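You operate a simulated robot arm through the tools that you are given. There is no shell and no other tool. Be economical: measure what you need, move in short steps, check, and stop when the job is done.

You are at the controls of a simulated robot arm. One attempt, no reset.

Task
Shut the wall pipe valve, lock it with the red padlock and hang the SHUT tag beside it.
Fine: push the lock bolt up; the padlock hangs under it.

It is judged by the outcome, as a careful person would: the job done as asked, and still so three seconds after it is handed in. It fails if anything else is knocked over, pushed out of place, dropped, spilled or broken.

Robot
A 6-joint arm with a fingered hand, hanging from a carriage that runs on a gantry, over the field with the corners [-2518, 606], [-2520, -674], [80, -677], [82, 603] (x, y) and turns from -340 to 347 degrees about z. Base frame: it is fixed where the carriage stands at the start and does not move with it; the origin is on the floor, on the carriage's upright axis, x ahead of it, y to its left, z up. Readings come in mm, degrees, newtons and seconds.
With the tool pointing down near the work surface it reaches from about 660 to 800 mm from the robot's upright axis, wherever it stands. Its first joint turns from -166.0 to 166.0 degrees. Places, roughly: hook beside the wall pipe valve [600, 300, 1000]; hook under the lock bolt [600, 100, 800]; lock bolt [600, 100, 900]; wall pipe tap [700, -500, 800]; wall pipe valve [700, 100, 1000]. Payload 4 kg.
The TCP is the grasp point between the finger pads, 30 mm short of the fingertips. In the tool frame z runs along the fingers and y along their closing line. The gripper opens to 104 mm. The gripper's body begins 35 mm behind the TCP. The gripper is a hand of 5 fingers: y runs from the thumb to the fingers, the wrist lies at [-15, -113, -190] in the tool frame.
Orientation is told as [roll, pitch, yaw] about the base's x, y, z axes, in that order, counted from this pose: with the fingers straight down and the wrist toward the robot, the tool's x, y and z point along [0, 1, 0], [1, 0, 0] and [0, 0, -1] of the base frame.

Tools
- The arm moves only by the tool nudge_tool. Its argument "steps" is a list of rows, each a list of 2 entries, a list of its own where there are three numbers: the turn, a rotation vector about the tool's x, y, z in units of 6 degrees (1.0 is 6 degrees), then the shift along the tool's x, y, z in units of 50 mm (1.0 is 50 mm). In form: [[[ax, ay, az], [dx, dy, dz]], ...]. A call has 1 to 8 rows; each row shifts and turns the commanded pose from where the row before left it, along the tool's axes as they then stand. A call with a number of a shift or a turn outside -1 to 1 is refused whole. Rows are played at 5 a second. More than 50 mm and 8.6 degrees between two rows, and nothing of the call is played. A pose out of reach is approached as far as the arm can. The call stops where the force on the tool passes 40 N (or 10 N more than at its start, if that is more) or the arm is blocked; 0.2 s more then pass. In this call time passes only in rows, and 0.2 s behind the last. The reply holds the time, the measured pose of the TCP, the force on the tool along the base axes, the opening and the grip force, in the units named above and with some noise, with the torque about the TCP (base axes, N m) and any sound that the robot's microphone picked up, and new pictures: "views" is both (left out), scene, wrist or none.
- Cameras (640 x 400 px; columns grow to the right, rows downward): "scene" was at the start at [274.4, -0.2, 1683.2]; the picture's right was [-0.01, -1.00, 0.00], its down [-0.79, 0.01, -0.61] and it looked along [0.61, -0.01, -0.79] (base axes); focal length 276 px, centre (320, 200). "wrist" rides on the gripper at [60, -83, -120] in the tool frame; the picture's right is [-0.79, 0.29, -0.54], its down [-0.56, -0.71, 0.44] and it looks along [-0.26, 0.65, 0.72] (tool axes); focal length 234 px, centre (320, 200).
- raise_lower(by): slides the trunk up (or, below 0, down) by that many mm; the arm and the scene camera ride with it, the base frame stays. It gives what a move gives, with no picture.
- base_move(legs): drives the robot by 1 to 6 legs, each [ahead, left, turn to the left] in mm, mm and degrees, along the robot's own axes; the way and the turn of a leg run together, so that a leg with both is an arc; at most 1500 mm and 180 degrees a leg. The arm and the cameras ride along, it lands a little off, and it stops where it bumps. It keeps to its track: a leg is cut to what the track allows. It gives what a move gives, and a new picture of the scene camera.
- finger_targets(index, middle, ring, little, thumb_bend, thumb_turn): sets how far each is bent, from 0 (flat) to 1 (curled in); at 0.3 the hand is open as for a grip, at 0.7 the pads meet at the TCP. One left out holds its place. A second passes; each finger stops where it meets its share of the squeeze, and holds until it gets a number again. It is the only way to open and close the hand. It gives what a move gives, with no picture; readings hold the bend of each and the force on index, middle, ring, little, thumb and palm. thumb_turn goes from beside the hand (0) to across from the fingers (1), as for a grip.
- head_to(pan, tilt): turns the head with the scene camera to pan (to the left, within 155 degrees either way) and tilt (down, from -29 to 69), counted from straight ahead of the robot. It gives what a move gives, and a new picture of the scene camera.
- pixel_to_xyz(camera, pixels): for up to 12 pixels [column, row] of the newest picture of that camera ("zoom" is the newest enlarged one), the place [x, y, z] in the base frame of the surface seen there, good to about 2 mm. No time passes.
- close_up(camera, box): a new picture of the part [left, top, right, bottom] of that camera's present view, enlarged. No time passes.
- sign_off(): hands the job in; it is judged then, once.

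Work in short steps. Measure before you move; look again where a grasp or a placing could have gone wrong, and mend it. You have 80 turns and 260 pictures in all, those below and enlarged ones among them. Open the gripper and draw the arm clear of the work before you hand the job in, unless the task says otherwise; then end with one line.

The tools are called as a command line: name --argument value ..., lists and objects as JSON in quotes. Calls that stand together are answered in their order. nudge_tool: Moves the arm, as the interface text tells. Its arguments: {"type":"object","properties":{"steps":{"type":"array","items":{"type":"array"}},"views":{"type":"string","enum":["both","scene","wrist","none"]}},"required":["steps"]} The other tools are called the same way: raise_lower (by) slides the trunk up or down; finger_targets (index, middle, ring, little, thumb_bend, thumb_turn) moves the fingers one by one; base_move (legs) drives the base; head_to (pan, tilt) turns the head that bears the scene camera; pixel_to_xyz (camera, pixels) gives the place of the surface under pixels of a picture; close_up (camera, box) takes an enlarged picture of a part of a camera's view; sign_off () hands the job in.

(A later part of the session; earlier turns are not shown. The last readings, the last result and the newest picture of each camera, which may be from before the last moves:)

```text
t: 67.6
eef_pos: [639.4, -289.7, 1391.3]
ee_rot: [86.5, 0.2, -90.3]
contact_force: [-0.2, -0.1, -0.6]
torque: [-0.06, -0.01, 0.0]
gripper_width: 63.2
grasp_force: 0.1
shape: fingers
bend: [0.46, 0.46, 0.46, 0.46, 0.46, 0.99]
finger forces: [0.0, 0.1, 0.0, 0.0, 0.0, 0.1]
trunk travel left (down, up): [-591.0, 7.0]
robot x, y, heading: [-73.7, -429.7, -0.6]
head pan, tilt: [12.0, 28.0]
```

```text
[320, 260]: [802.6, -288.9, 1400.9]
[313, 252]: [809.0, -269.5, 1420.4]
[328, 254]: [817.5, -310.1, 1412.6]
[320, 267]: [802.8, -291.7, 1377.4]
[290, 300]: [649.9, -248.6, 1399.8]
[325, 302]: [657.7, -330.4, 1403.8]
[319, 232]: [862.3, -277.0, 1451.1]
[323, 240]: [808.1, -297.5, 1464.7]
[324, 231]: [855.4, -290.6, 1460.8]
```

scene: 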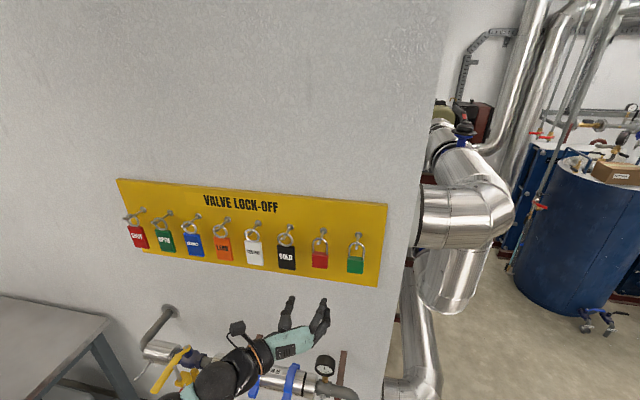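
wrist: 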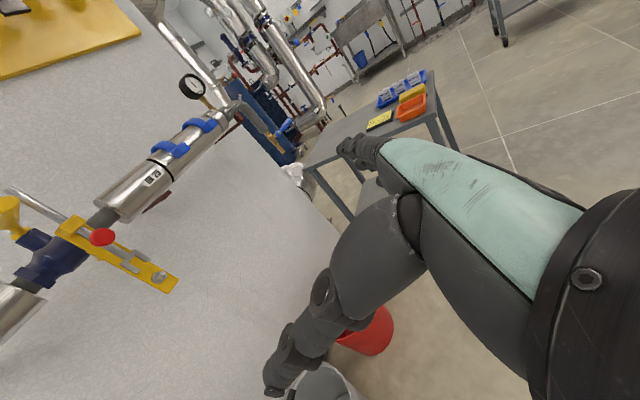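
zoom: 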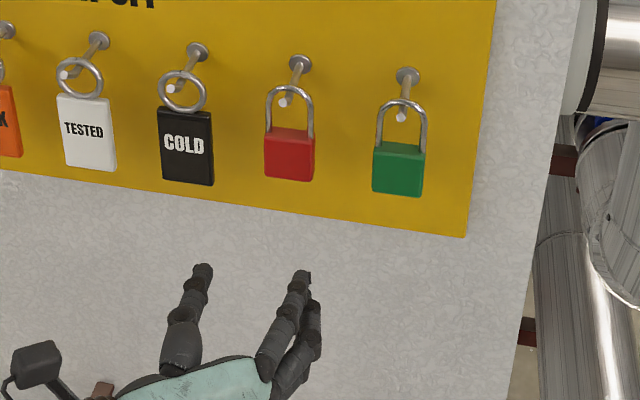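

Padlock body: x 803–823, y -311…-267, z 1375–1422; hand is centred (thumb y≈-249, fingers y≈-330, TCP y≈-289). I drive ahead 120 mm and look.

base_move --legs '[[120, 0, 0]]'

close_up --camera "scene" --box '[250, 200, 410, 340]'

close_up --camera "wrist" --box '[100, 50, 500, 350]'

```text
t: 68.8
eef_pos: [759.8, -289.3, 1392.6]
ee_rot: [86.5, 0.1, -90.3]
contact_force: [-0.1, 0.9, 0.3]
torque: [-0.01, 0.02, 0.04]
gripper_width: 63.3
grasp_force: 0.1
shape: fingers
bend: [0.46, 0.46, 0.46, 0.46, 0.46, 0.99]
finger forces: [0.0, 0.1, 0.0, 0.0, 0.0, 0.0]
trunk travel left (down, up): [-591.0, 7.0]
robot x, y, heading: [43.6, -431.5, -0.3]
head pan, tilt: [12.0, 28.0]
```

scene: 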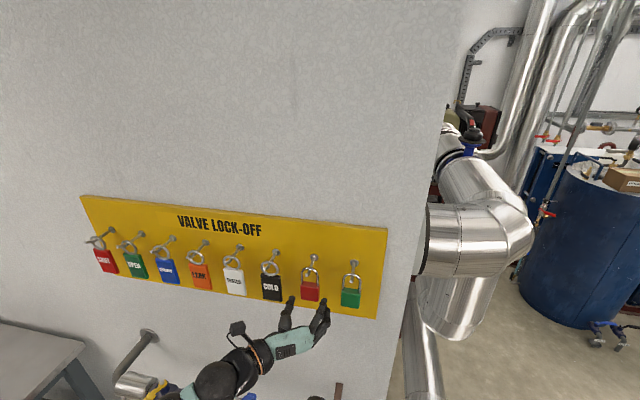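

```text
2.86 times, centred on (330, 270) of scene
```

zoom: 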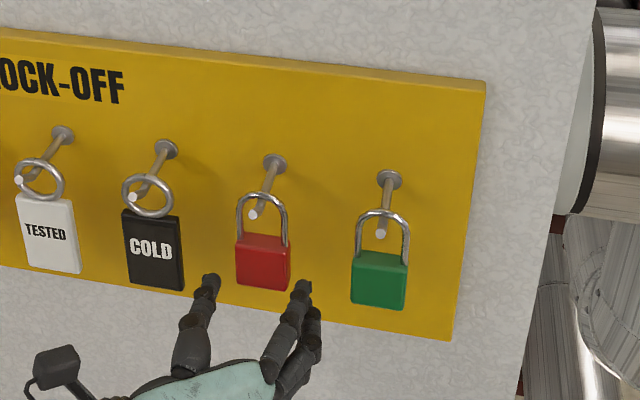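

```text
1.33 times, centred on (300, 200) of wrist
```

zoom: 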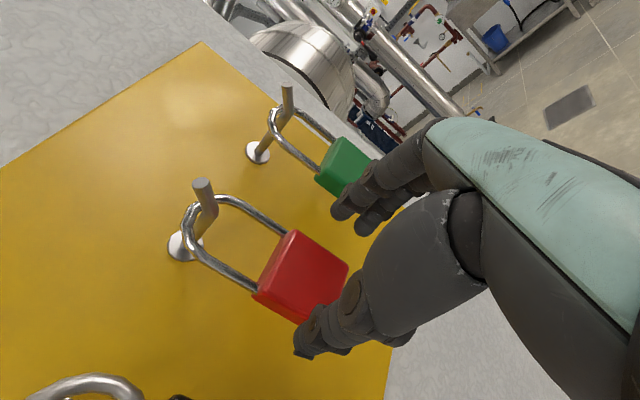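

Aligned on both sides. I advance 30 mm with the carriage and 14 mm with the arm.

base_move --legs '[[30, 0, 0]]'

nudge_tool --steps '[[[0, 0, 0], [0.06, 0, 0.14]], [[0, 0, 0], [0, 0, 0.14]]]'

close_up --camera "scene" --box '[250, 200, 410, 340]'

```text
t: 69.7
eef_pos: [788.6, -289.3, 1391.6]
ee_rot: [86.5, 0.1, -90.3]
contact_force: [0.2, 0.3, -0.3]
torque: [0.02, 0.03, -0.04]
gripper_width: 63.2
grasp_force: 0.1
shape: fingers
bend: [0.46, 0.46, 0.46, 0.46, 0.46, 0.99]
finger forces: [0.0, 0.1, 0.1, 0.0, 0.0, 0.0]
trunk travel left (down, up): [-591.0, 7.0]
robot x, y, heading: [72.1, -427.9, -0.4]
head pan, tilt: [12.0, 28.0]
```

scene: 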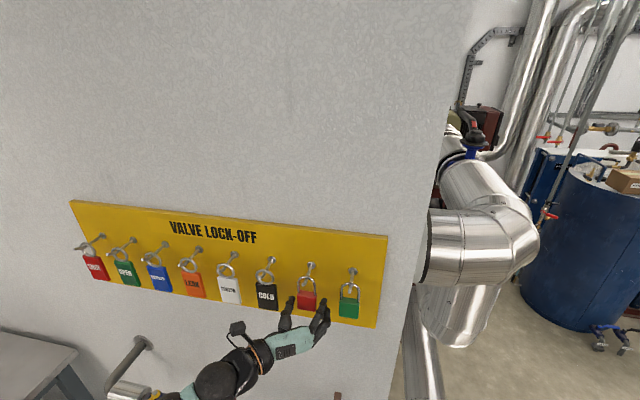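

```text
t: 70.2
eef_pos: [802.8, -290.2, 1393.4]
ee_rot: [86.6, 0.1, -90.3]
contact_force: [0.0, 0.5, 0.4]
torque: [0.0, 0.0, 0.0]
gripper_width: 63.0
grasp_force: 0.0
shape: fingers
bend: [0.46, 0.46, 0.46, 0.46, 0.46, 0.99]
finger forces: [0.1, 0.1, 0.1, 0.0, 0.1, 0.0]
trunk travel left (down, up): [-591.0, 7.0]
robot x, y, heading: [76.4, -428.7, -0.4]
head pan, tilt: [12.0, 28.0]
```

scene: 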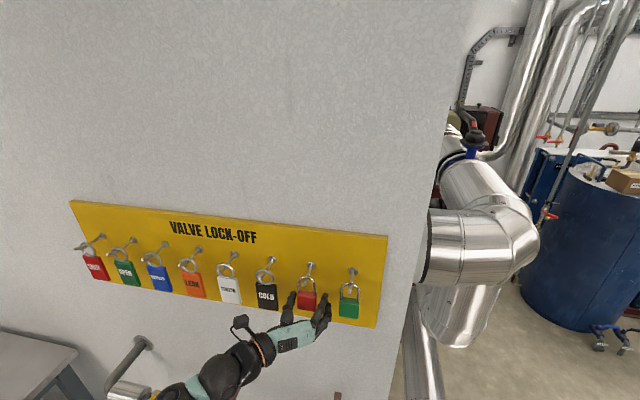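
wrist: 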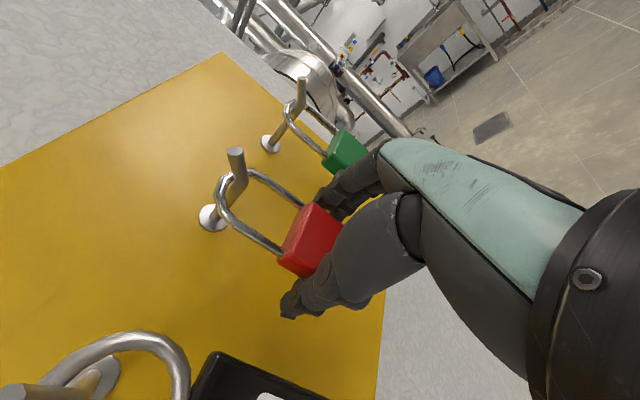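

```text
2.86 times, centred on (330, 270) of scene
```

zoom: 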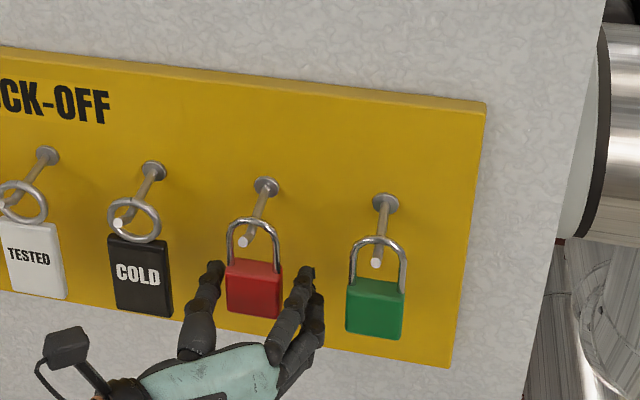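

Padlock body is between thumb and fingers. I close gently.

finger_targets --index 0.58 --middle 0.58 --ring 0.56 --little 0.5 --thumb_bend 0.57

close_up --camera "scene" --box '[250, 200, 410, 340]'

```text
t: 71.2
eef_pos: [802.5, -290.2, 1392.7]
ee_rot: [86.4, 0.1, -90.2]
contact_force: [0.0, 0.2, 0.3]
torque: [0.05, -0.02, -0.03]
gripper_width: 41.3
grasp_force: 3.2
shape: fingers
bend: [0.55, 0.56, 0.56, 0.5, 0.54, 1.0]
finger forces: [2.0, 0.9, 0.1, 0.0, 2.6, 0.0]
trunk travel left (down, up): [-591.0, 7.0]
robot x, y, heading: [71.6, -431.6, -0.1]
head pan, tilt: [12.0, 28.0]
```

```text
2.86 times, centred on (330, 270) of scene
```

zoom: 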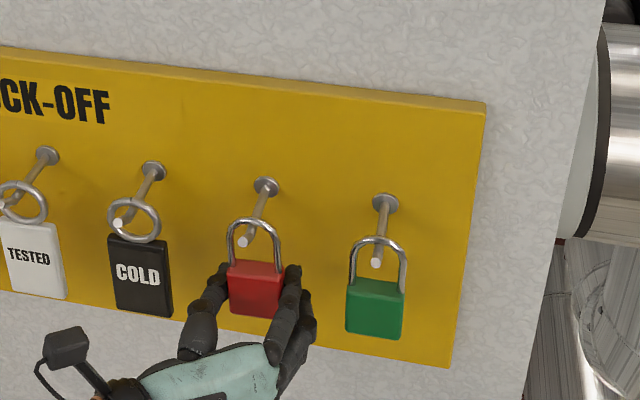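

Contact on both sides; I squeeze more firmly.

finger_targets --index 0.72 --middle 0.72 --ring 0.6 --thumb_bend 0.72

```text
t: 72.2
eef_pos: [803.8, -289.7, 1394.7]
ee_rot: [86.6, 0.1, -90.3]
contact_force: [-0.7, -0.9, 3.0]
torque: [0.06, -0.06, -0.02]
gripper_width: 37.8
grasp_force: 18.8
shape: fingers
bend: [0.57, 0.62, 0.6, 0.5, 0.55, 1.0]
finger forces: [11.0, 7.7, 0.7, 0.0, 18.1, 0.0]
trunk travel left (down, up): [-591.0, 7.0]
robot x, y, heading: [74.4, -430.5, -0.3]
head pan, tilt: [12.0, 28.0]
```

Firm grip (18 N). I lift 20 mm and check.

nudge_tool --steps '[[[0, 0, 0], [0.2, 0, 0]], [[0, 0, 0], [0.2, 0, 0]]]'

close_up --camera "wrist" --box '[150, 100, 400, 300]'

close_up --camera "scene" --box '[260, 220, 360, 320]'

```text
t: 72.8
eef_pos: [804.3, -289.7, 1412.1]
ee_rot: [86.5, 0.1, -90.3]
contact_force: [-0.2, 0.5, -1.3]
torque: [0.0, 0.04, 0.01]
gripper_width: 37.7
grasp_force: 18.5
shape: fingers
bend: [0.57, 0.62, 0.6, 0.5, 0.55, 1.0]
finger forces: [10.2, 7.6, 0.9, 0.0, 18.6, 0.1]
trunk travel left (down, up): [-591.0, 7.0]
robot x, y, heading: [73.6, -430.2, -0.1]
head pan, tilt: [12.0, 28.0]
```

scene: 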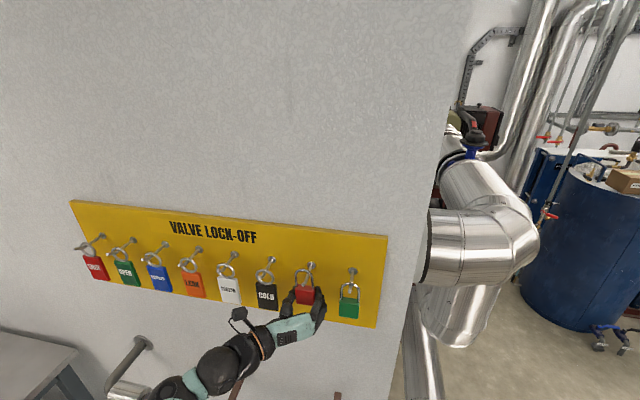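
wrist: 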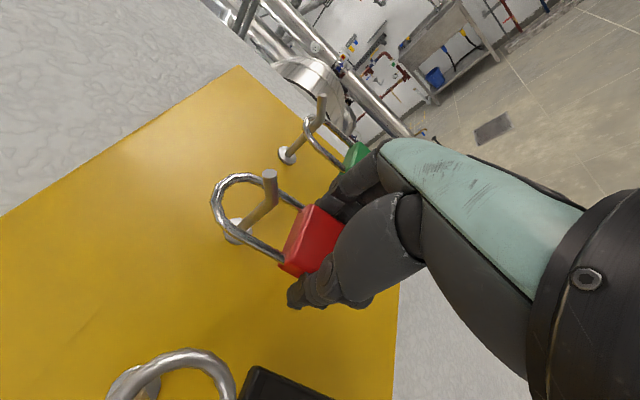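

```text
2.00 times, centred on (275, 200) of wrist
```

zoom: 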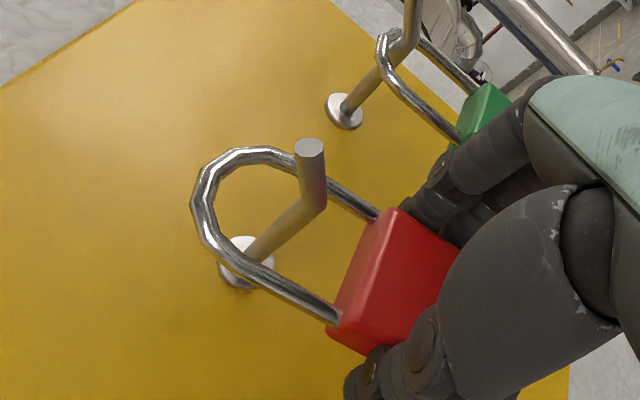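

```text
4.00 times, centred on (310, 270) of scene
```

zoom: 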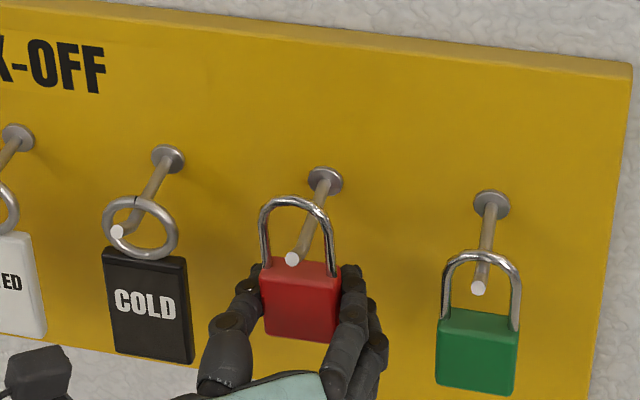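

pixel_to_xyz --camera "zoom" --pixels '[[292, 259], [300, 235], [310, 205], [290, 199], [265, 240], [300, 270], [300, 300], [325, 178], [119, 232], [140, 200]]'

```text
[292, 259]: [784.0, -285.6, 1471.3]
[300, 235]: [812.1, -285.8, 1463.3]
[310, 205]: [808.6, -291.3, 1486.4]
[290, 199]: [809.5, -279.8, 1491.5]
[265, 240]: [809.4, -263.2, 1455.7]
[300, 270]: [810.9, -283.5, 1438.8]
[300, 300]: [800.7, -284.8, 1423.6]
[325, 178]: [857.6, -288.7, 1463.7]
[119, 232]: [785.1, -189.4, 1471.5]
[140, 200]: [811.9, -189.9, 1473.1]
```

Hook tip is at (784,-286,1471); shackle's inner top ≈1484 and body top ≈1440. I raise 6 mm more and drive straight back.

nudge_tool --steps '[[[0, 0, 0], [0.1, 0, 0]]]' --views "none"

base_move --legs '[[-100, 0, 0]]'

close_up --camera "scene" --box '[260, 220, 380, 340]'

```text
t: 73.2
eef_pos: [803.2, -290.6, 1418.3]
ee_rot: [86.4, 0.1, -90.4]
contact_force: [-0.8, 0.7, -0.7]
torque: [0.0, -0.01, -0.01]
gripper_width: 37.9
grasp_force: 18.4
shape: fingers
bend: [0.57, 0.62, 0.6, 0.5, 0.55, 1.0]
finger forces: [10.2, 7.4, 0.9, 0.1, 18.6, 0.0]
trunk travel left (down, up): [-591.0, 7.0]
robot x, y, heading: [77.1, -432.4, -0.3]
head pan, tilt: [12.0, 28.0]
```

```text
t: 74.4
eef_pos: [704.2, -288.8, 1418.1]
ee_rot: [86.4, 0.1, -90.2]
contact_force: [0.6, 0.9, -1.5]
torque: [0.01, 0.01, 0.01]
gripper_width: 37.9
grasp_force: 18.4
shape: fingers
bend: [0.57, 0.62, 0.6, 0.5, 0.55, 1.0]
finger forces: [10.2, 7.5, 0.9, 0.1, 18.5, 0.0]
trunk travel left (down, up): [-591.0, 7.0]
robot x, y, heading: [-23.2, -429.8, -0.3]
head pan, tilt: [12.0, 28.0]
```

scene: 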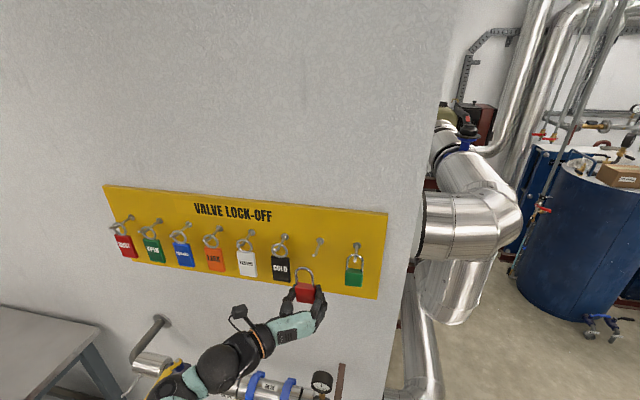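

```text
3.33 times, centred on (320, 280) of scene
```

zoom: 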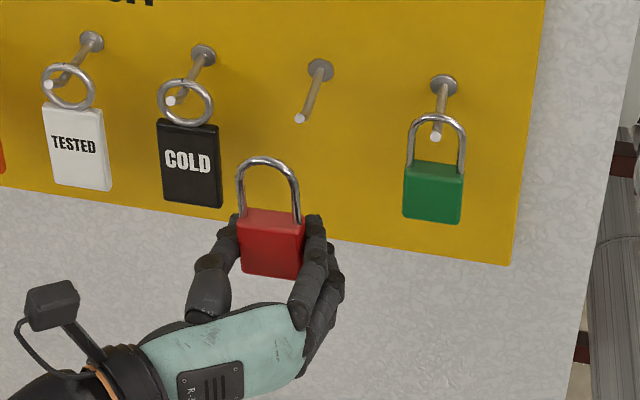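

Padlock is held firmly. I back away, then drive left to the bolt's column at height before lowering.

base_move --legs '[[-250, 0, 0], [0, 422, 0]]'

head_to --pan 10 --tilt 50

pixel_to_xyz --camera "scene" --pixels '[[200, 200], [220, 220], [100, 200], [180, 260], [300, 300]]'

```text
t: 78.4
eef_pos: [453.1, 125.2, 1418.3]
ee_rot: [86.4, 0.1, -90.3]
contact_force: [0.0, -1.4, -1.0]
torque: [-0.02, 0.0, -0.03]
gripper_width: 37.6
grasp_force: 19.1
shape: fingers
bend: [0.57, 0.62, 0.6, 0.5, 0.55, 1.0]
finger forces: [10.2, 7.5, 0.8, 0.1, 18.5, 0.0]
trunk travel left (down, up): [-591.0, 7.0]
robot x, y, heading: [-276.7, -16.3, -0.2]
head pan, tilt: [12.0, 28.0]
```

scene: 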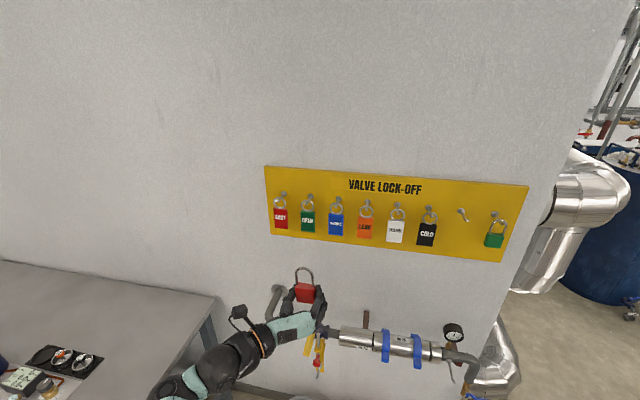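

```text
t: 79.2
eef_pos: [453.5, 124.2, 1418.7]
ee_rot: [86.5, 0.0, -90.2]
contact_force: [-0.3, 0.3, -0.6]
torque: [0.01, -0.01, -0.02]
gripper_width: 37.8
grasp_force: 17.8
shape: fingers
bend: [0.57, 0.62, 0.6, 0.5, 0.55, 1.0]
finger forces: [10.2, 7.6, 0.8, 0.1, 18.6, 0.0]
trunk travel left (down, up): [-591.0, 7.0]
robot x, y, heading: [-275.0, -15.0, -0.2]
head pan, tilt: [10.0, 50.0]
```

scene: 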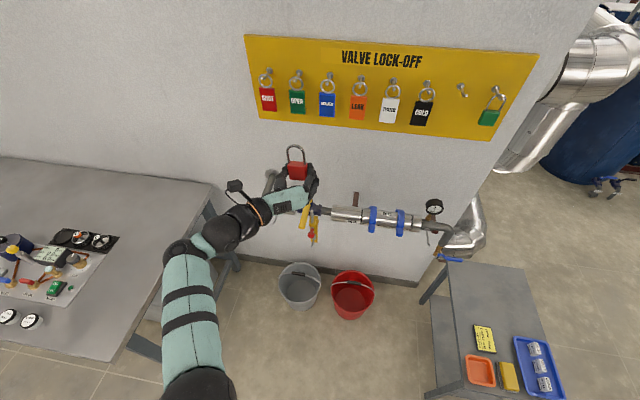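

```text
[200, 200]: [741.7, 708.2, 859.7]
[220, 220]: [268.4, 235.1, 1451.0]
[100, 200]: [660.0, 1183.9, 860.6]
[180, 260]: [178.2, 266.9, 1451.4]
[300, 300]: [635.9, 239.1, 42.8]
```

Table edge (z≈860) lies at y>500, clear of the arm. I lower the trunk 590 mm.

raise_lower --by -588

head_to --pan 10 --tilt 30

```text
refused: -588 is not a number from -400 to 400
```

```text
t: 80.1
eef_pos: [453.3, 125.1, 1418.4]
ee_rot: [86.5, 0.0, -90.2]
contact_force: [0.7, -0.3, -0.7]
torque: [-0.01, 0.01, 0.04]
gripper_width: 37.8
grasp_force: 18.6
shape: fingers
bend: [0.57, 0.62, 0.6, 0.5, 0.55, 1.0]
finger forces: [10.2, 7.6, 0.8, 0.0, 18.6, 0.1]
trunk travel left (down, up): [-591.0, 7.0]
robot x, y, heading: [-274.2, -14.4, -0.2]
head pan, tilt: [10.0, 30.0]
```

scene: 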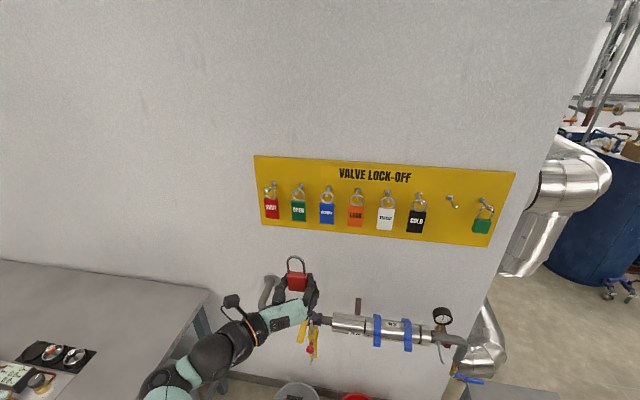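

The limit is 400 mm per call; I lower in two parts.

raise_lower --by -380

raise_lower --by -200

base_move --legs '[[0, 8, 0]]'

```text
t: 83.7
eef_pos: [452.8, 125.4, 1039.2]
ee_rot: [86.5, 0.1, -90.2]
contact_force: [0.7, -0.3, -1.0]
torque: [-0.01, 0.02, 0.0]
gripper_width: 38.0
grasp_force: 18.2
shape: fingers
bend: [0.57, 0.62, 0.6, 0.5, 0.55, 1.0]
finger forces: [10.2, 7.5, 0.7, 0.0, 18.4, 0.1]
trunk travel left (down, up): [-211.0, 387.0]
robot x, y, heading: [-273.1, -14.5, -0.2]
head pan, tilt: [10.0, 30.0]
```

```text
t: 85.9
eef_pos: [454.2, 125.0, 838.8]
ee_rot: [86.6, 0.1, -90.2]
contact_force: [0.1, -0.5, -0.5]
torque: [0.02, 0.01, 0.0]
gripper_width: 37.9
grasp_force: 18.7
shape: fingers
bend: [0.57, 0.62, 0.6, 0.5, 0.55, 1.0]
finger forces: [10.3, 7.6, 0.8, 0.0, 18.5, 0.0]
trunk travel left (down, up): [-11.0, 587.0]
robot x, y, heading: [-275.9, -18.8, 0.0]
head pan, tilt: [10.0, 30.0]
```

```text
t: 86.7
eef_pos: [453.6, 132.6, 838.5]
ee_rot: [86.5, 0.1, -90.2]
contact_force: [0.2, 0.2, -1.2]
torque: [0.01, -0.02, -0.06]
gripper_width: 37.7
grasp_force: 18.8
shape: fingers
bend: [0.57, 0.62, 0.6, 0.5, 0.55, 1.0]
finger forces: [10.3, 7.4, 0.9, 0.0, 18.7, 0.0]
trunk travel left (down, up): [-11.0, 587.0]
robot x, y, heading: [-273.2, -7.2, -0.0]
head pan, tilt: [10.0, 30.0]
```

scene: 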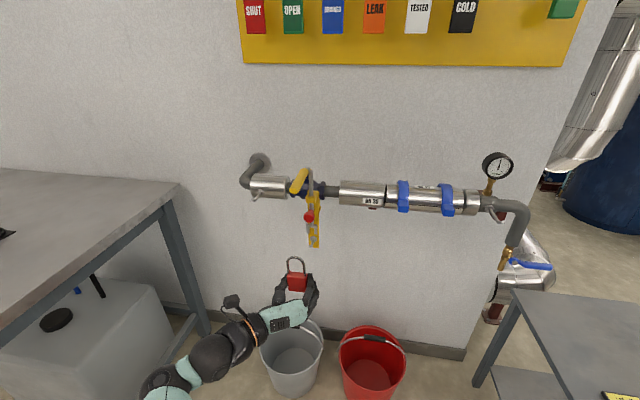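

I move the hand down 60 mm with the arm and drive ahead 95 mm, then measure shackle against hook.

nudge_tool --steps '[[[0, 0, 0], [-0.6, 0, 0]], [[0, 0, 0], [-0.6, 0, 0]]]' --views "none"

base_move --legs '[[95, 0, 0]]'

close_up --camera "scene" --box '[250, 200, 370, 320]'

close_up --camera "wrist" --box '[100, 50, 400, 300]'

```text
t: 87.2
eef_pos: [449.6, 133.3, 779.6]
ee_rot: [86.6, 0.2, -90.3]
contact_force: [-0.6, 0.3, -0.5]
torque: [0.04, -0.01, -0.02]
gripper_width: 37.7
grasp_force: 18.1
shape: fingers
bend: [0.57, 0.62, 0.6, 0.5, 0.55, 1.0]
finger forces: [10.2, 7.4, 0.7, 0.0, 18.6, 0.0]
trunk travel left (down, up): [-11.0, 587.0]
robot x, y, heading: [-275.2, -8.1, -0.2]
head pan, tilt: [10.0, 30.0]
```

```text
t: 88.4
eef_pos: [543.2, 132.7, 778.4]
ee_rot: [86.5, 0.1, -90.1]
contact_force: [0.2, -0.2, -1.2]
torque: [0.06, 0.01, 0.0]
gripper_width: 37.8
grasp_force: 18.6
shape: fingers
bend: [0.57, 0.62, 0.6, 0.5, 0.55, 1.0]
finger forces: [10.2, 7.5, 0.8, 0.1, 18.6, 0.1]
trunk travel left (down, up): [-11.0, 587.0]
robot x, y, heading: [-184.4, -10.4, -0.4]
head pan, tilt: [10.0, 30.0]
```

scene: 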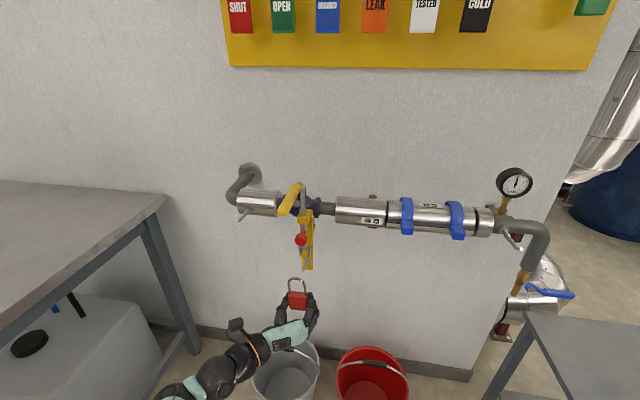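

```text
3.33 times, centred on (310, 260) of scene
```

zoom: 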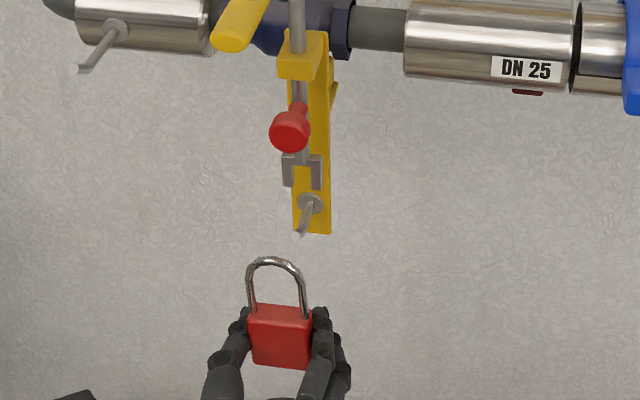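

```text
1.60 times, centred on (250, 175) of wrist
```

zoom: 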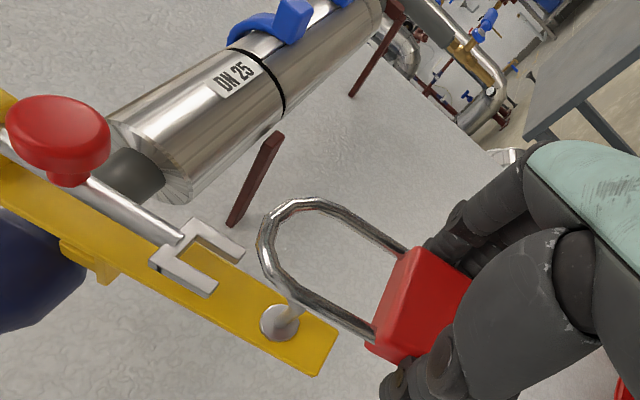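

close_up --camera "scene" --box '[250, 230, 350, 320]'

pixel_to_xyz --camera "scene" --pixels '[[296, 278], [289, 285], [305, 285], [298, 299], [290, 296], [307, 297], [304, 270], [306, 262], [305, 266], [303, 248]]'

```text
4.44 times, centred on (300, 275) of scene
```

zoom: 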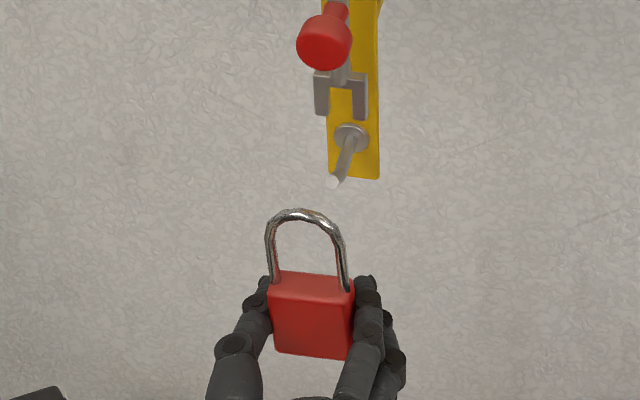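

```text
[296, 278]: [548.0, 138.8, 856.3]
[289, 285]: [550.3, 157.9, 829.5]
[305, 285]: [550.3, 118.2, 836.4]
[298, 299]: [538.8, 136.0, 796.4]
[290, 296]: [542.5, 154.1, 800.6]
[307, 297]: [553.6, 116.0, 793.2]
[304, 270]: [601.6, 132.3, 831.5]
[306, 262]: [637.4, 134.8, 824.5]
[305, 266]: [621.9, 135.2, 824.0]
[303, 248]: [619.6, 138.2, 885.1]
```

Shackle centre (549,137), opening z≈806–850; hook tip (599,132,834). I shift 4 mm right and move ahead 60 mm so that the hook enters the shackle.

nudge_tool --steps '[[[0, 0, 0], [0, 0.08, 0]]]' --views "none"

base_move --legs '[[58, 0, 0]]'

close_up --camera "scene" --box '[250, 230, 350, 320]'

close_up --camera "wrist" --box '[100, 50, 400, 300]'

```text
t: 88.8
eef_pos: [542.4, 128.5, 776.8]
ee_rot: [86.6, 0.2, -90.2]
contact_force: [-0.2, 0.5, -1.5]
torque: [0.0, -0.01, -0.02]
gripper_width: 37.8
grasp_force: 18.8
shape: fingers
bend: [0.57, 0.62, 0.6, 0.5, 0.55, 1.0]
finger forces: [10.2, 7.5, 0.8, 0.0, 18.5, 0.1]
trunk travel left (down, up): [-11.0, 587.0]
robot x, y, heading: [-187.2, -8.3, -0.0]
head pan, tilt: [10.0, 30.0]
```

```text
t: 89.7
eef_pos: [602.2, 127.6, 778.5]
ee_rot: [86.5, 0.1, -90.1]
contact_force: [0.2, -0.1, -1.4]
torque: [-0.03, 0.03, -0.01]
gripper_width: 37.6
grasp_force: 18.8
shape: fingers
bend: [0.57, 0.62, 0.6, 0.5, 0.55, 1.0]
finger forces: [10.1, 7.5, 0.8, 0.0, 18.6, 0.1]
trunk travel left (down, up): [-11.0, 587.0]
robot x, y, heading: [-123.7, -6.3, -0.2]
head pan, tilt: [10.0, 30.0]
```

scene: 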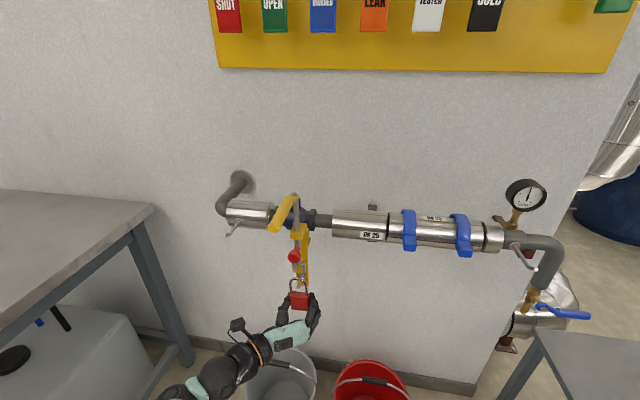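

```text
4.44 times, centred on (300, 275) of scene
```

zoom: 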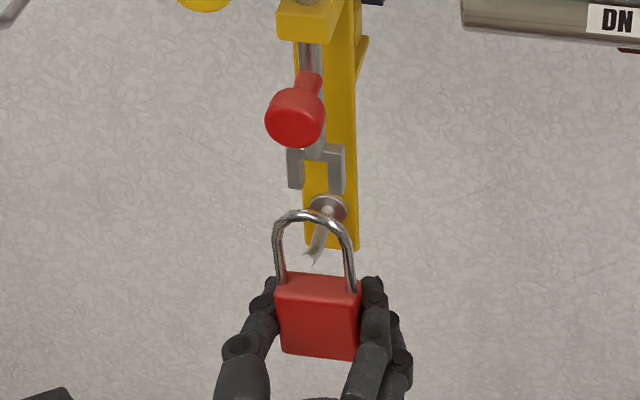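

```text
1.60 times, centred on (250, 175) of wrist
```

zoom: 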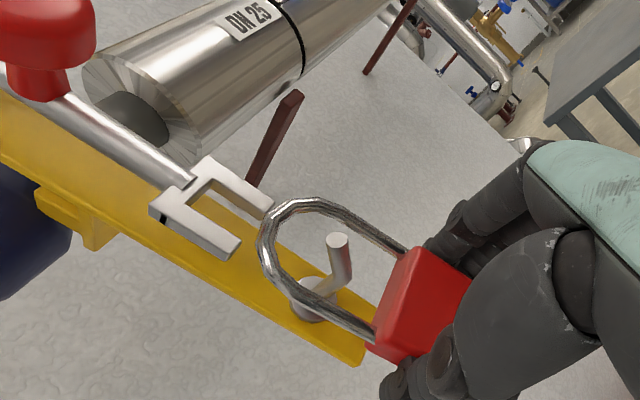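

The hook tip passes through the shackle. I go 8 mm further in, then lower until the shackle rests on the hook.

nudge_tool --steps '[[[0, 0, 0], [0, 0, 0.16]], [[0, 0, 0], [-0.15, 0, 0]], [[0, 0, 0], [-0.15, 0, 0]]]'

close_up --camera "wrist" --box '[100, 50, 400, 300]'

close_up --camera "scene" --box '[250, 230, 350, 320]'

```text
t: 90.5
eef_pos: [599.5, 123.4, 768.0]
ee_rot: [86.5, 0.1, -90.0]
contact_force: [-0.8, 0.1, -1.1]
torque: [0.0, -0.01, -0.01]
gripper_width: 37.4
grasp_force: 18.5
shape: fingers
bend: [0.57, 0.62, 0.6, 0.5, 0.55, 1.0]
finger forces: [10.2, 7.5, 0.8, 0.0, 18.5, 0.0]
out of reach, approached as far as the arm can: row 1, 3
trunk travel left (down, up): [-11.0, 587.0]
robot x, y, heading: [-126.2, -6.5, -0.3]
head pan, tilt: [10.0, 30.0]
```

scene: 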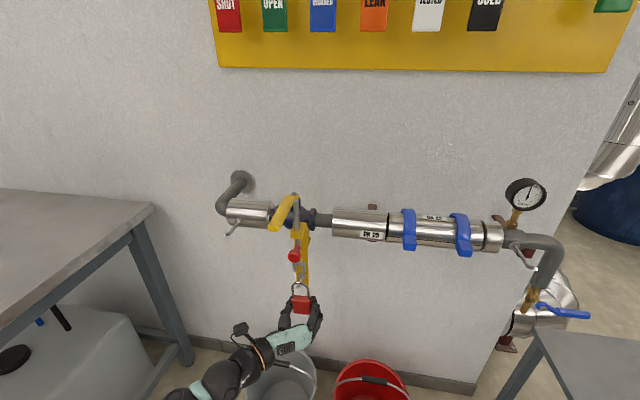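
wrist: 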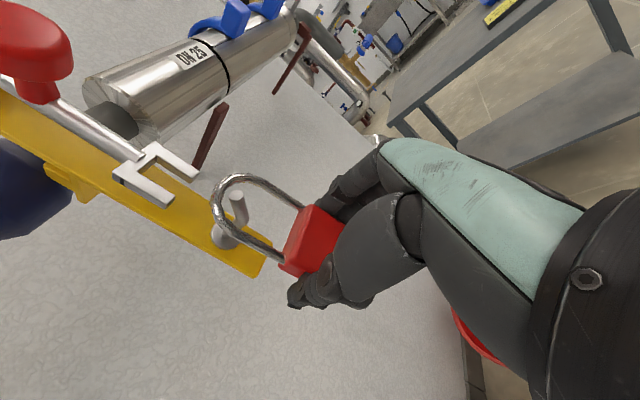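

```text
1.60 times, centred on (250, 175) of wrist
```

zoom: 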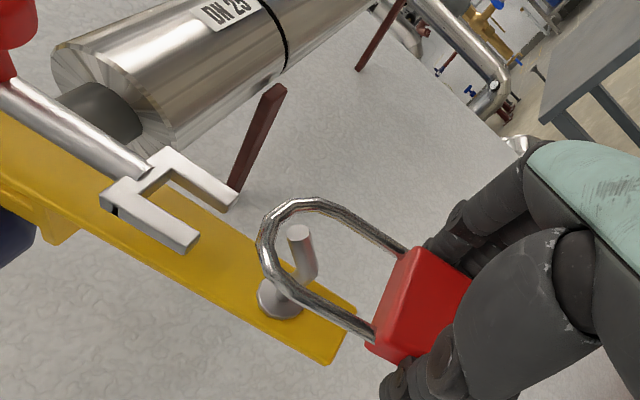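

```text
4.44 times, centred on (300, 275) of scene
```

zoom: 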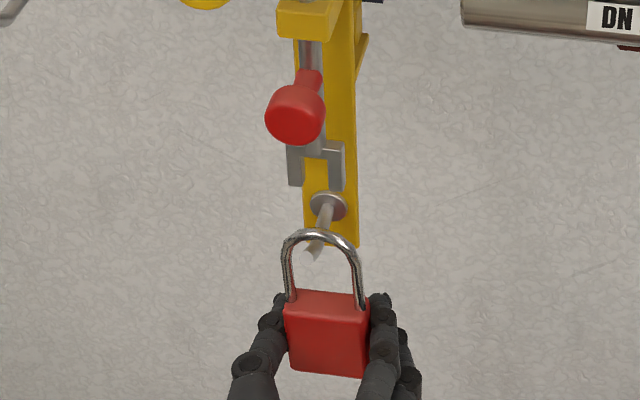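

The arm is at its reach edge, so I use the carriage (10 ahead, 5 left) and the trunk (10 down).

base_move --legs '[[11, 5, 0]]'

raise_lower --by -10

close_up --camera "wrist" --box '[100, 50, 400, 300]'

close_up --camera "scene" --box '[250, 230, 350, 320]'

```text
t: 91.3
eef_pos: [611.1, 128.6, 768.4]
ee_rot: [86.5, 0.1, -90.1]
contact_force: [0.7, 0.1, -0.7]
torque: [-0.01, 0.01, 0.0]
gripper_width: 38.0
grasp_force: 18.8
shape: fingers
bend: [0.57, 0.62, 0.6, 0.5, 0.55, 1.0]
finger forces: [10.2, 7.6, 0.8, 0.0, 18.4, 0.1]
trunk travel left (down, up): [-11.0, 587.0]
robot x, y, heading: [-110.2, -2.4, -0.1]
head pan, tilt: [10.0, 30.0]
```

scene: 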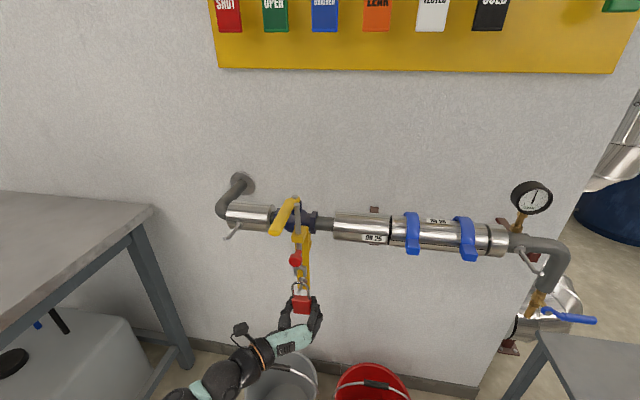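

```text
t: 91.9
eef_pos: [610.3, 128.7, 757.3]
ee_rot: [86.5, 0.1, -90.1]
contact_force: [0.0, 0.1, -0.8]
torque: [0.0, 0.0, 0.01]
gripper_width: 37.9
grasp_force: 18.6
shape: fingers
bend: [0.57, 0.62, 0.6, 0.5, 0.55, 1.0]
finger forces: [10.2, 7.5, 0.7, 0.0, 18.4, 0.0]
trunk travel left (down, up): [-1.0, 597.0]
robot x, y, heading: [-116.9, -5.2, -0.4]
head pan, tilt: [10.0, 30.0]
```

```text
1.60 times, centred on (250, 175) of wrist
```

zoom: 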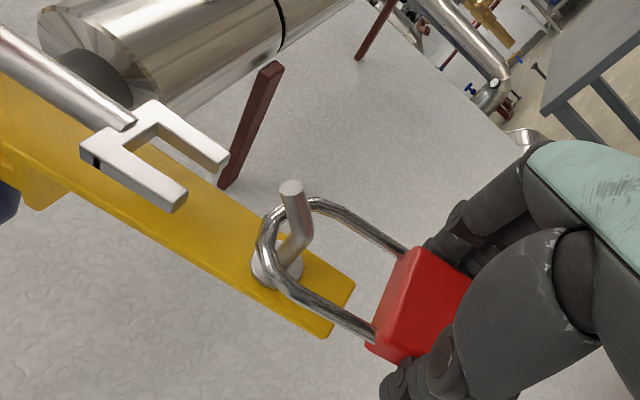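

```text
4.44 times, centred on (300, 275) of scene
```

zoom: 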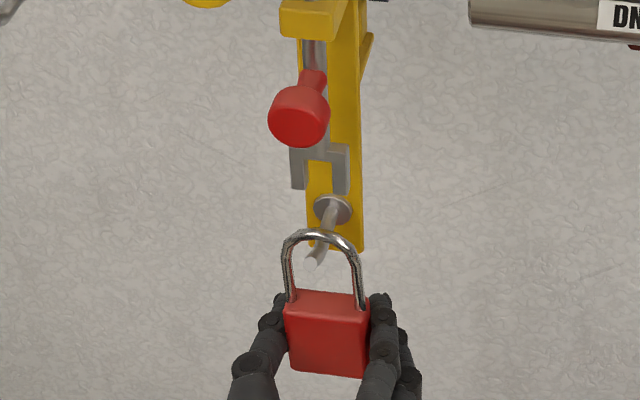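

The shackle has settled over the hook with its tip standing in front. I open the fingers gradually.

finger_targets --index 0.52 --middle 0.52 --ring 0.5 --little 0.46 --thumb_bend 0.5

close_up --camera "scene" --box '[250, 230, 350, 320]'

finger_targets --index 0.44 --middle 0.44 --ring 0.44 --little 0.44 --thumb_bend 0.42

close_up --camera "scene" --box '[250, 230, 350, 320]'

close_up --camera "wrist" --box '[100, 50, 400, 300]'

```text
t: 92.9
eef_pos: [610.9, 128.3, 758.0]
ee_rot: [86.5, 0.1, -90.1]
contact_force: [0.0, -0.4, -1.5]
torque: [-0.02, -0.02, 0.01]
gripper_width: 49.5
grasp_force: 0.0
shape: fingers
bend: [0.52, 0.52, 0.5, 0.46, 0.5, 1.0]
finger forces: [0.0, 0.0, 0.0, 0.0, 0.2, 0.1]
trunk travel left (down, up): [-1.0, 597.0]
robot x, y, heading: [-114.3, -0.6, -0.3]
head pan, tilt: [10.0, 30.0]
```

```text
4.44 times, centred on (300, 275) of scene
```

zoom: 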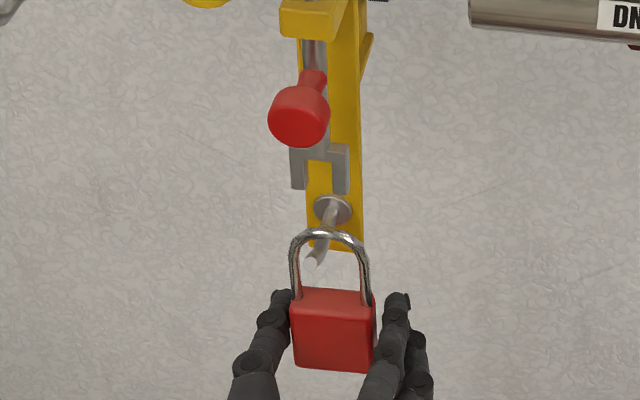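

```text
t: 93.9
eef_pos: [611.5, 128.0, 757.1]
ee_rot: [86.5, 0.1, -90.1]
contact_force: [0.0, 0.8, 0.4]
torque: [0.02, 0.03, 0.03]
gripper_width: 69.9
grasp_force: 0.0
shape: fingers
bend: [0.44, 0.44, 0.44, 0.44, 0.42, 0.99]
finger forces: [0.0, 0.0, 0.1, 0.0, 0.0, 0.1]
trunk travel left (down, up): [-1.0, 597.0]
robot x, y, heading: [-116.1, -6.1, -0.3]
head pan, tilt: [10.0, 30.0]
```

```text
4.44 times, centred on (300, 275) of scene
```

zoom: 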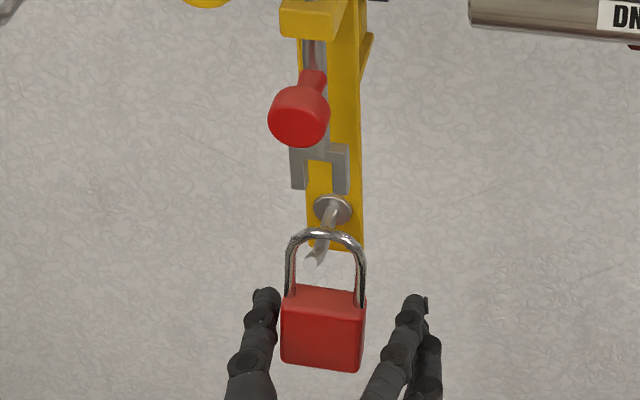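

```text
1.60 times, centred on (250, 175) of wrist
```

zoom: 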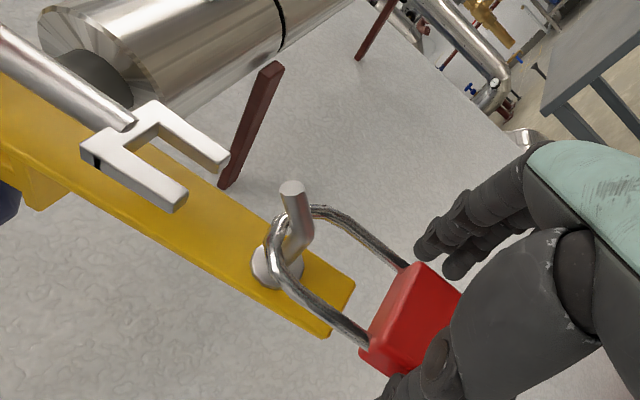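

The padlock hangs free on the hook. I back straight off.

base_move --legs '[[-220, 0, 0]]'

close_up --camera "scene" --box '[240, 150, 360, 290]'

```text
t: 95.5
eef_pos: [395.2, 131.1, 756.7]
ee_rot: [86.6, 0.1, -89.9]
contact_force: [-1.1, 0.3, 0.6]
torque: [-0.03, -0.04, 0.03]
gripper_width: 70.0
grasp_force: 0.0
shape: fingers
bend: [0.44, 0.44, 0.44, 0.44, 0.42, 0.99]
finger forces: [0.0, 0.0, 0.0, 0.0, 0.0, 0.0]
trunk travel left (down, up): [-1.0, 597.0]
robot x, y, heading: [-326.0, -1.9, -0.2]
head pan, tilt: [10.0, 30.0]
```

scene: 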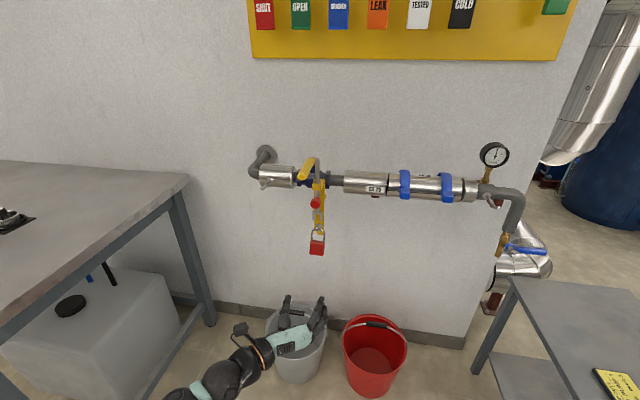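

```text
2.86 times, centred on (300, 220) of scene
```

zoom: 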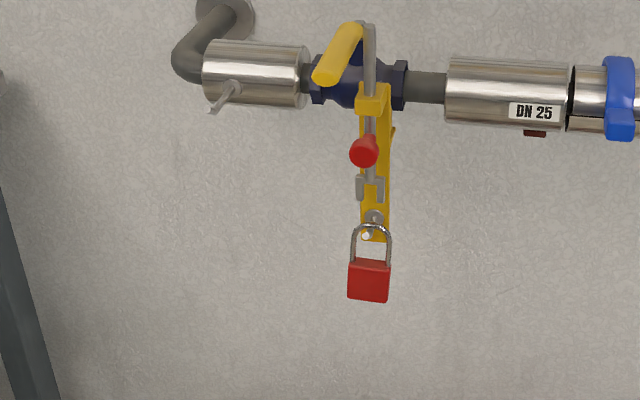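

Padlock is hung neatly. Next the SHUT tag: raise the trunk, then drive left 182 mm.

raise_lower --by 395

raise_lower --by 195

base_move --legs '[[0, 182, 0]]'

nudge_tool --steps '[[[0, 0, 0], [0.5, 0, 0]], [[0, 0, 0], [0.5, 0, 0]]]' --views "scene"

pixel_to_xyz --camera "scene" --pixels '[[320, 200]]'

```text
t: 99.3
eef_pos: [396.2, 130.1, 1151.7]
ee_rot: [86.4, 0.2, -90.0]
contact_force: [-0.1, -0.6, 0.0]
torque: [0.01, -0.02, -0.01]
gripper_width: 69.9
grasp_force: 0.1
shape: fingers
bend: [0.44, 0.44, 0.44, 0.44, 0.42, 0.99]
finger forces: [0.0, 0.0, 0.1, 0.0, 0.1, 0.1]
trunk travel left (down, up): [-396.0, 202.0]
robot x, y, heading: [-329.9, -3.5, -0.3]
head pan, tilt: [10.0, 30.0]
```

```text
t: 101.5
eef_pos: [396.0, 129.5, 1347.7]
ee_rot: [86.5, 0.1, -90.0]
contact_force: [0.1, -0.1, 0.2]
torque: [0.0, 0.04, 0.0]
gripper_width: 70.1
grasp_force: 0.1
shape: fingers
bend: [0.44, 0.44, 0.44, 0.44, 0.42, 0.99]
finger forces: [0.1, 0.0, 0.0, 0.0, 0.1, 0.1]
trunk travel left (down, up): [-591.0, 7.0]
robot x, y, heading: [-331.0, -3.3, -0.3]
head pan, tilt: [10.0, 30.0]
```

```text
t: 103.0
eef_pos: [396.0, 312.8, 1345.9]
ee_rot: [86.5, 0.2, -90.0]
contact_force: [0.1, 0.3, 0.7]
torque: [0.01, 0.02, 0.0]
gripper_width: 70.1
grasp_force: 0.1
shape: fingers
bend: [0.44, 0.44, 0.44, 0.44, 0.42, 0.99]
finger forces: [0.1, 0.0, 0.0, 0.0, 0.1, 0.1]
trunk travel left (down, up): [-591.0, 7.0]
robot x, y, heading: [-328.4, 178.2, 0.1]
head pan, tilt: [10.0, 30.0]
```

scene: 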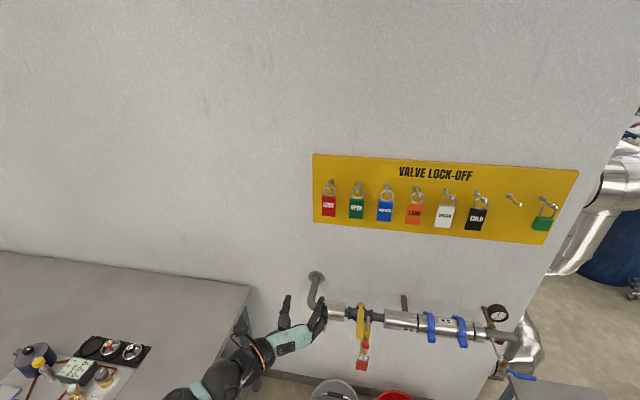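

```text
t: 103.6
eef_pos: [398.2, 313.3, 1396.2]
ee_rot: [86.3, 0.2, -89.9]
contact_force: [0.5, 0.1, -0.1]
torque: [-0.01, -0.03, -0.01]
gripper_width: 69.9
grasp_force: 0.1
shape: fingers
bend: [0.44, 0.44, 0.44, 0.44, 0.42, 0.99]
finger forces: [0.0, 0.0, 0.0, 0.1, 0.1, 0.0]
trunk travel left (down, up): [-591.0, 7.0]
robot x, y, heading: [-327.2, 179.9, -0.2]
head pan, tilt: [10.0, 30.0]
```

scene: 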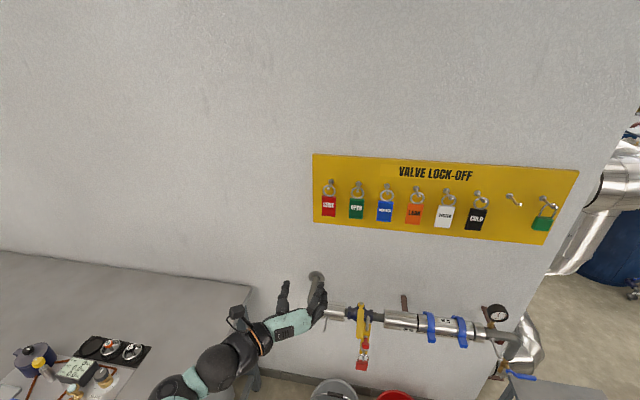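

```text
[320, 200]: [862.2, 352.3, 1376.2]
```

Now I drive ahead 240 mm and measure the SHUT tag and its hook.

base_move --legs '[[250, 0, 0]]'

close_up --camera "scene" --box '[270, 180, 390, 300]'

```text
t: 105.4
eef_pos: [647.7, 310.3, 1394.9]
ee_rot: [86.5, 0.1, -90.1]
contact_force: [-0.2, 0.1, -0.7]
torque: [0.04, 0.0, 0.02]
gripper_width: 70.0
grasp_force: 0.0
shape: fingers
bend: [0.44, 0.44, 0.44, 0.44, 0.42, 0.99]
finger forces: [0.0, 0.0, 0.1, 0.1, 0.0, 0.0]
trunk travel left (down, up): [-591.0, 7.0]
robot x, y, heading: [-82.0, 180.5, -0.3]
head pan, tilt: [10.0, 30.0]
```

scene: 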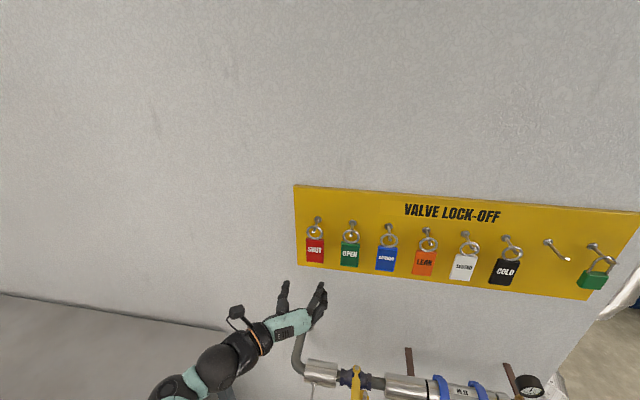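

```text
3.33 times, centred on (330, 240) of scene
```

zoom: 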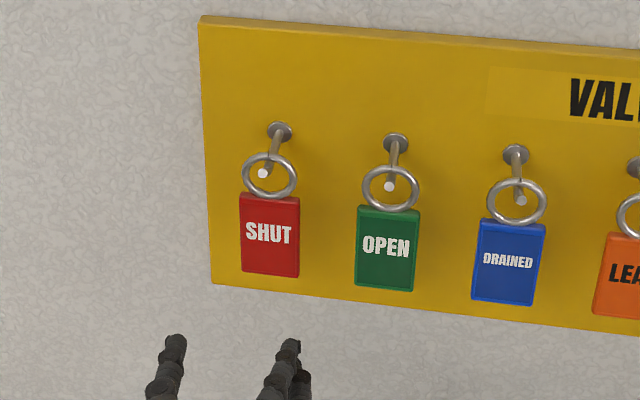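

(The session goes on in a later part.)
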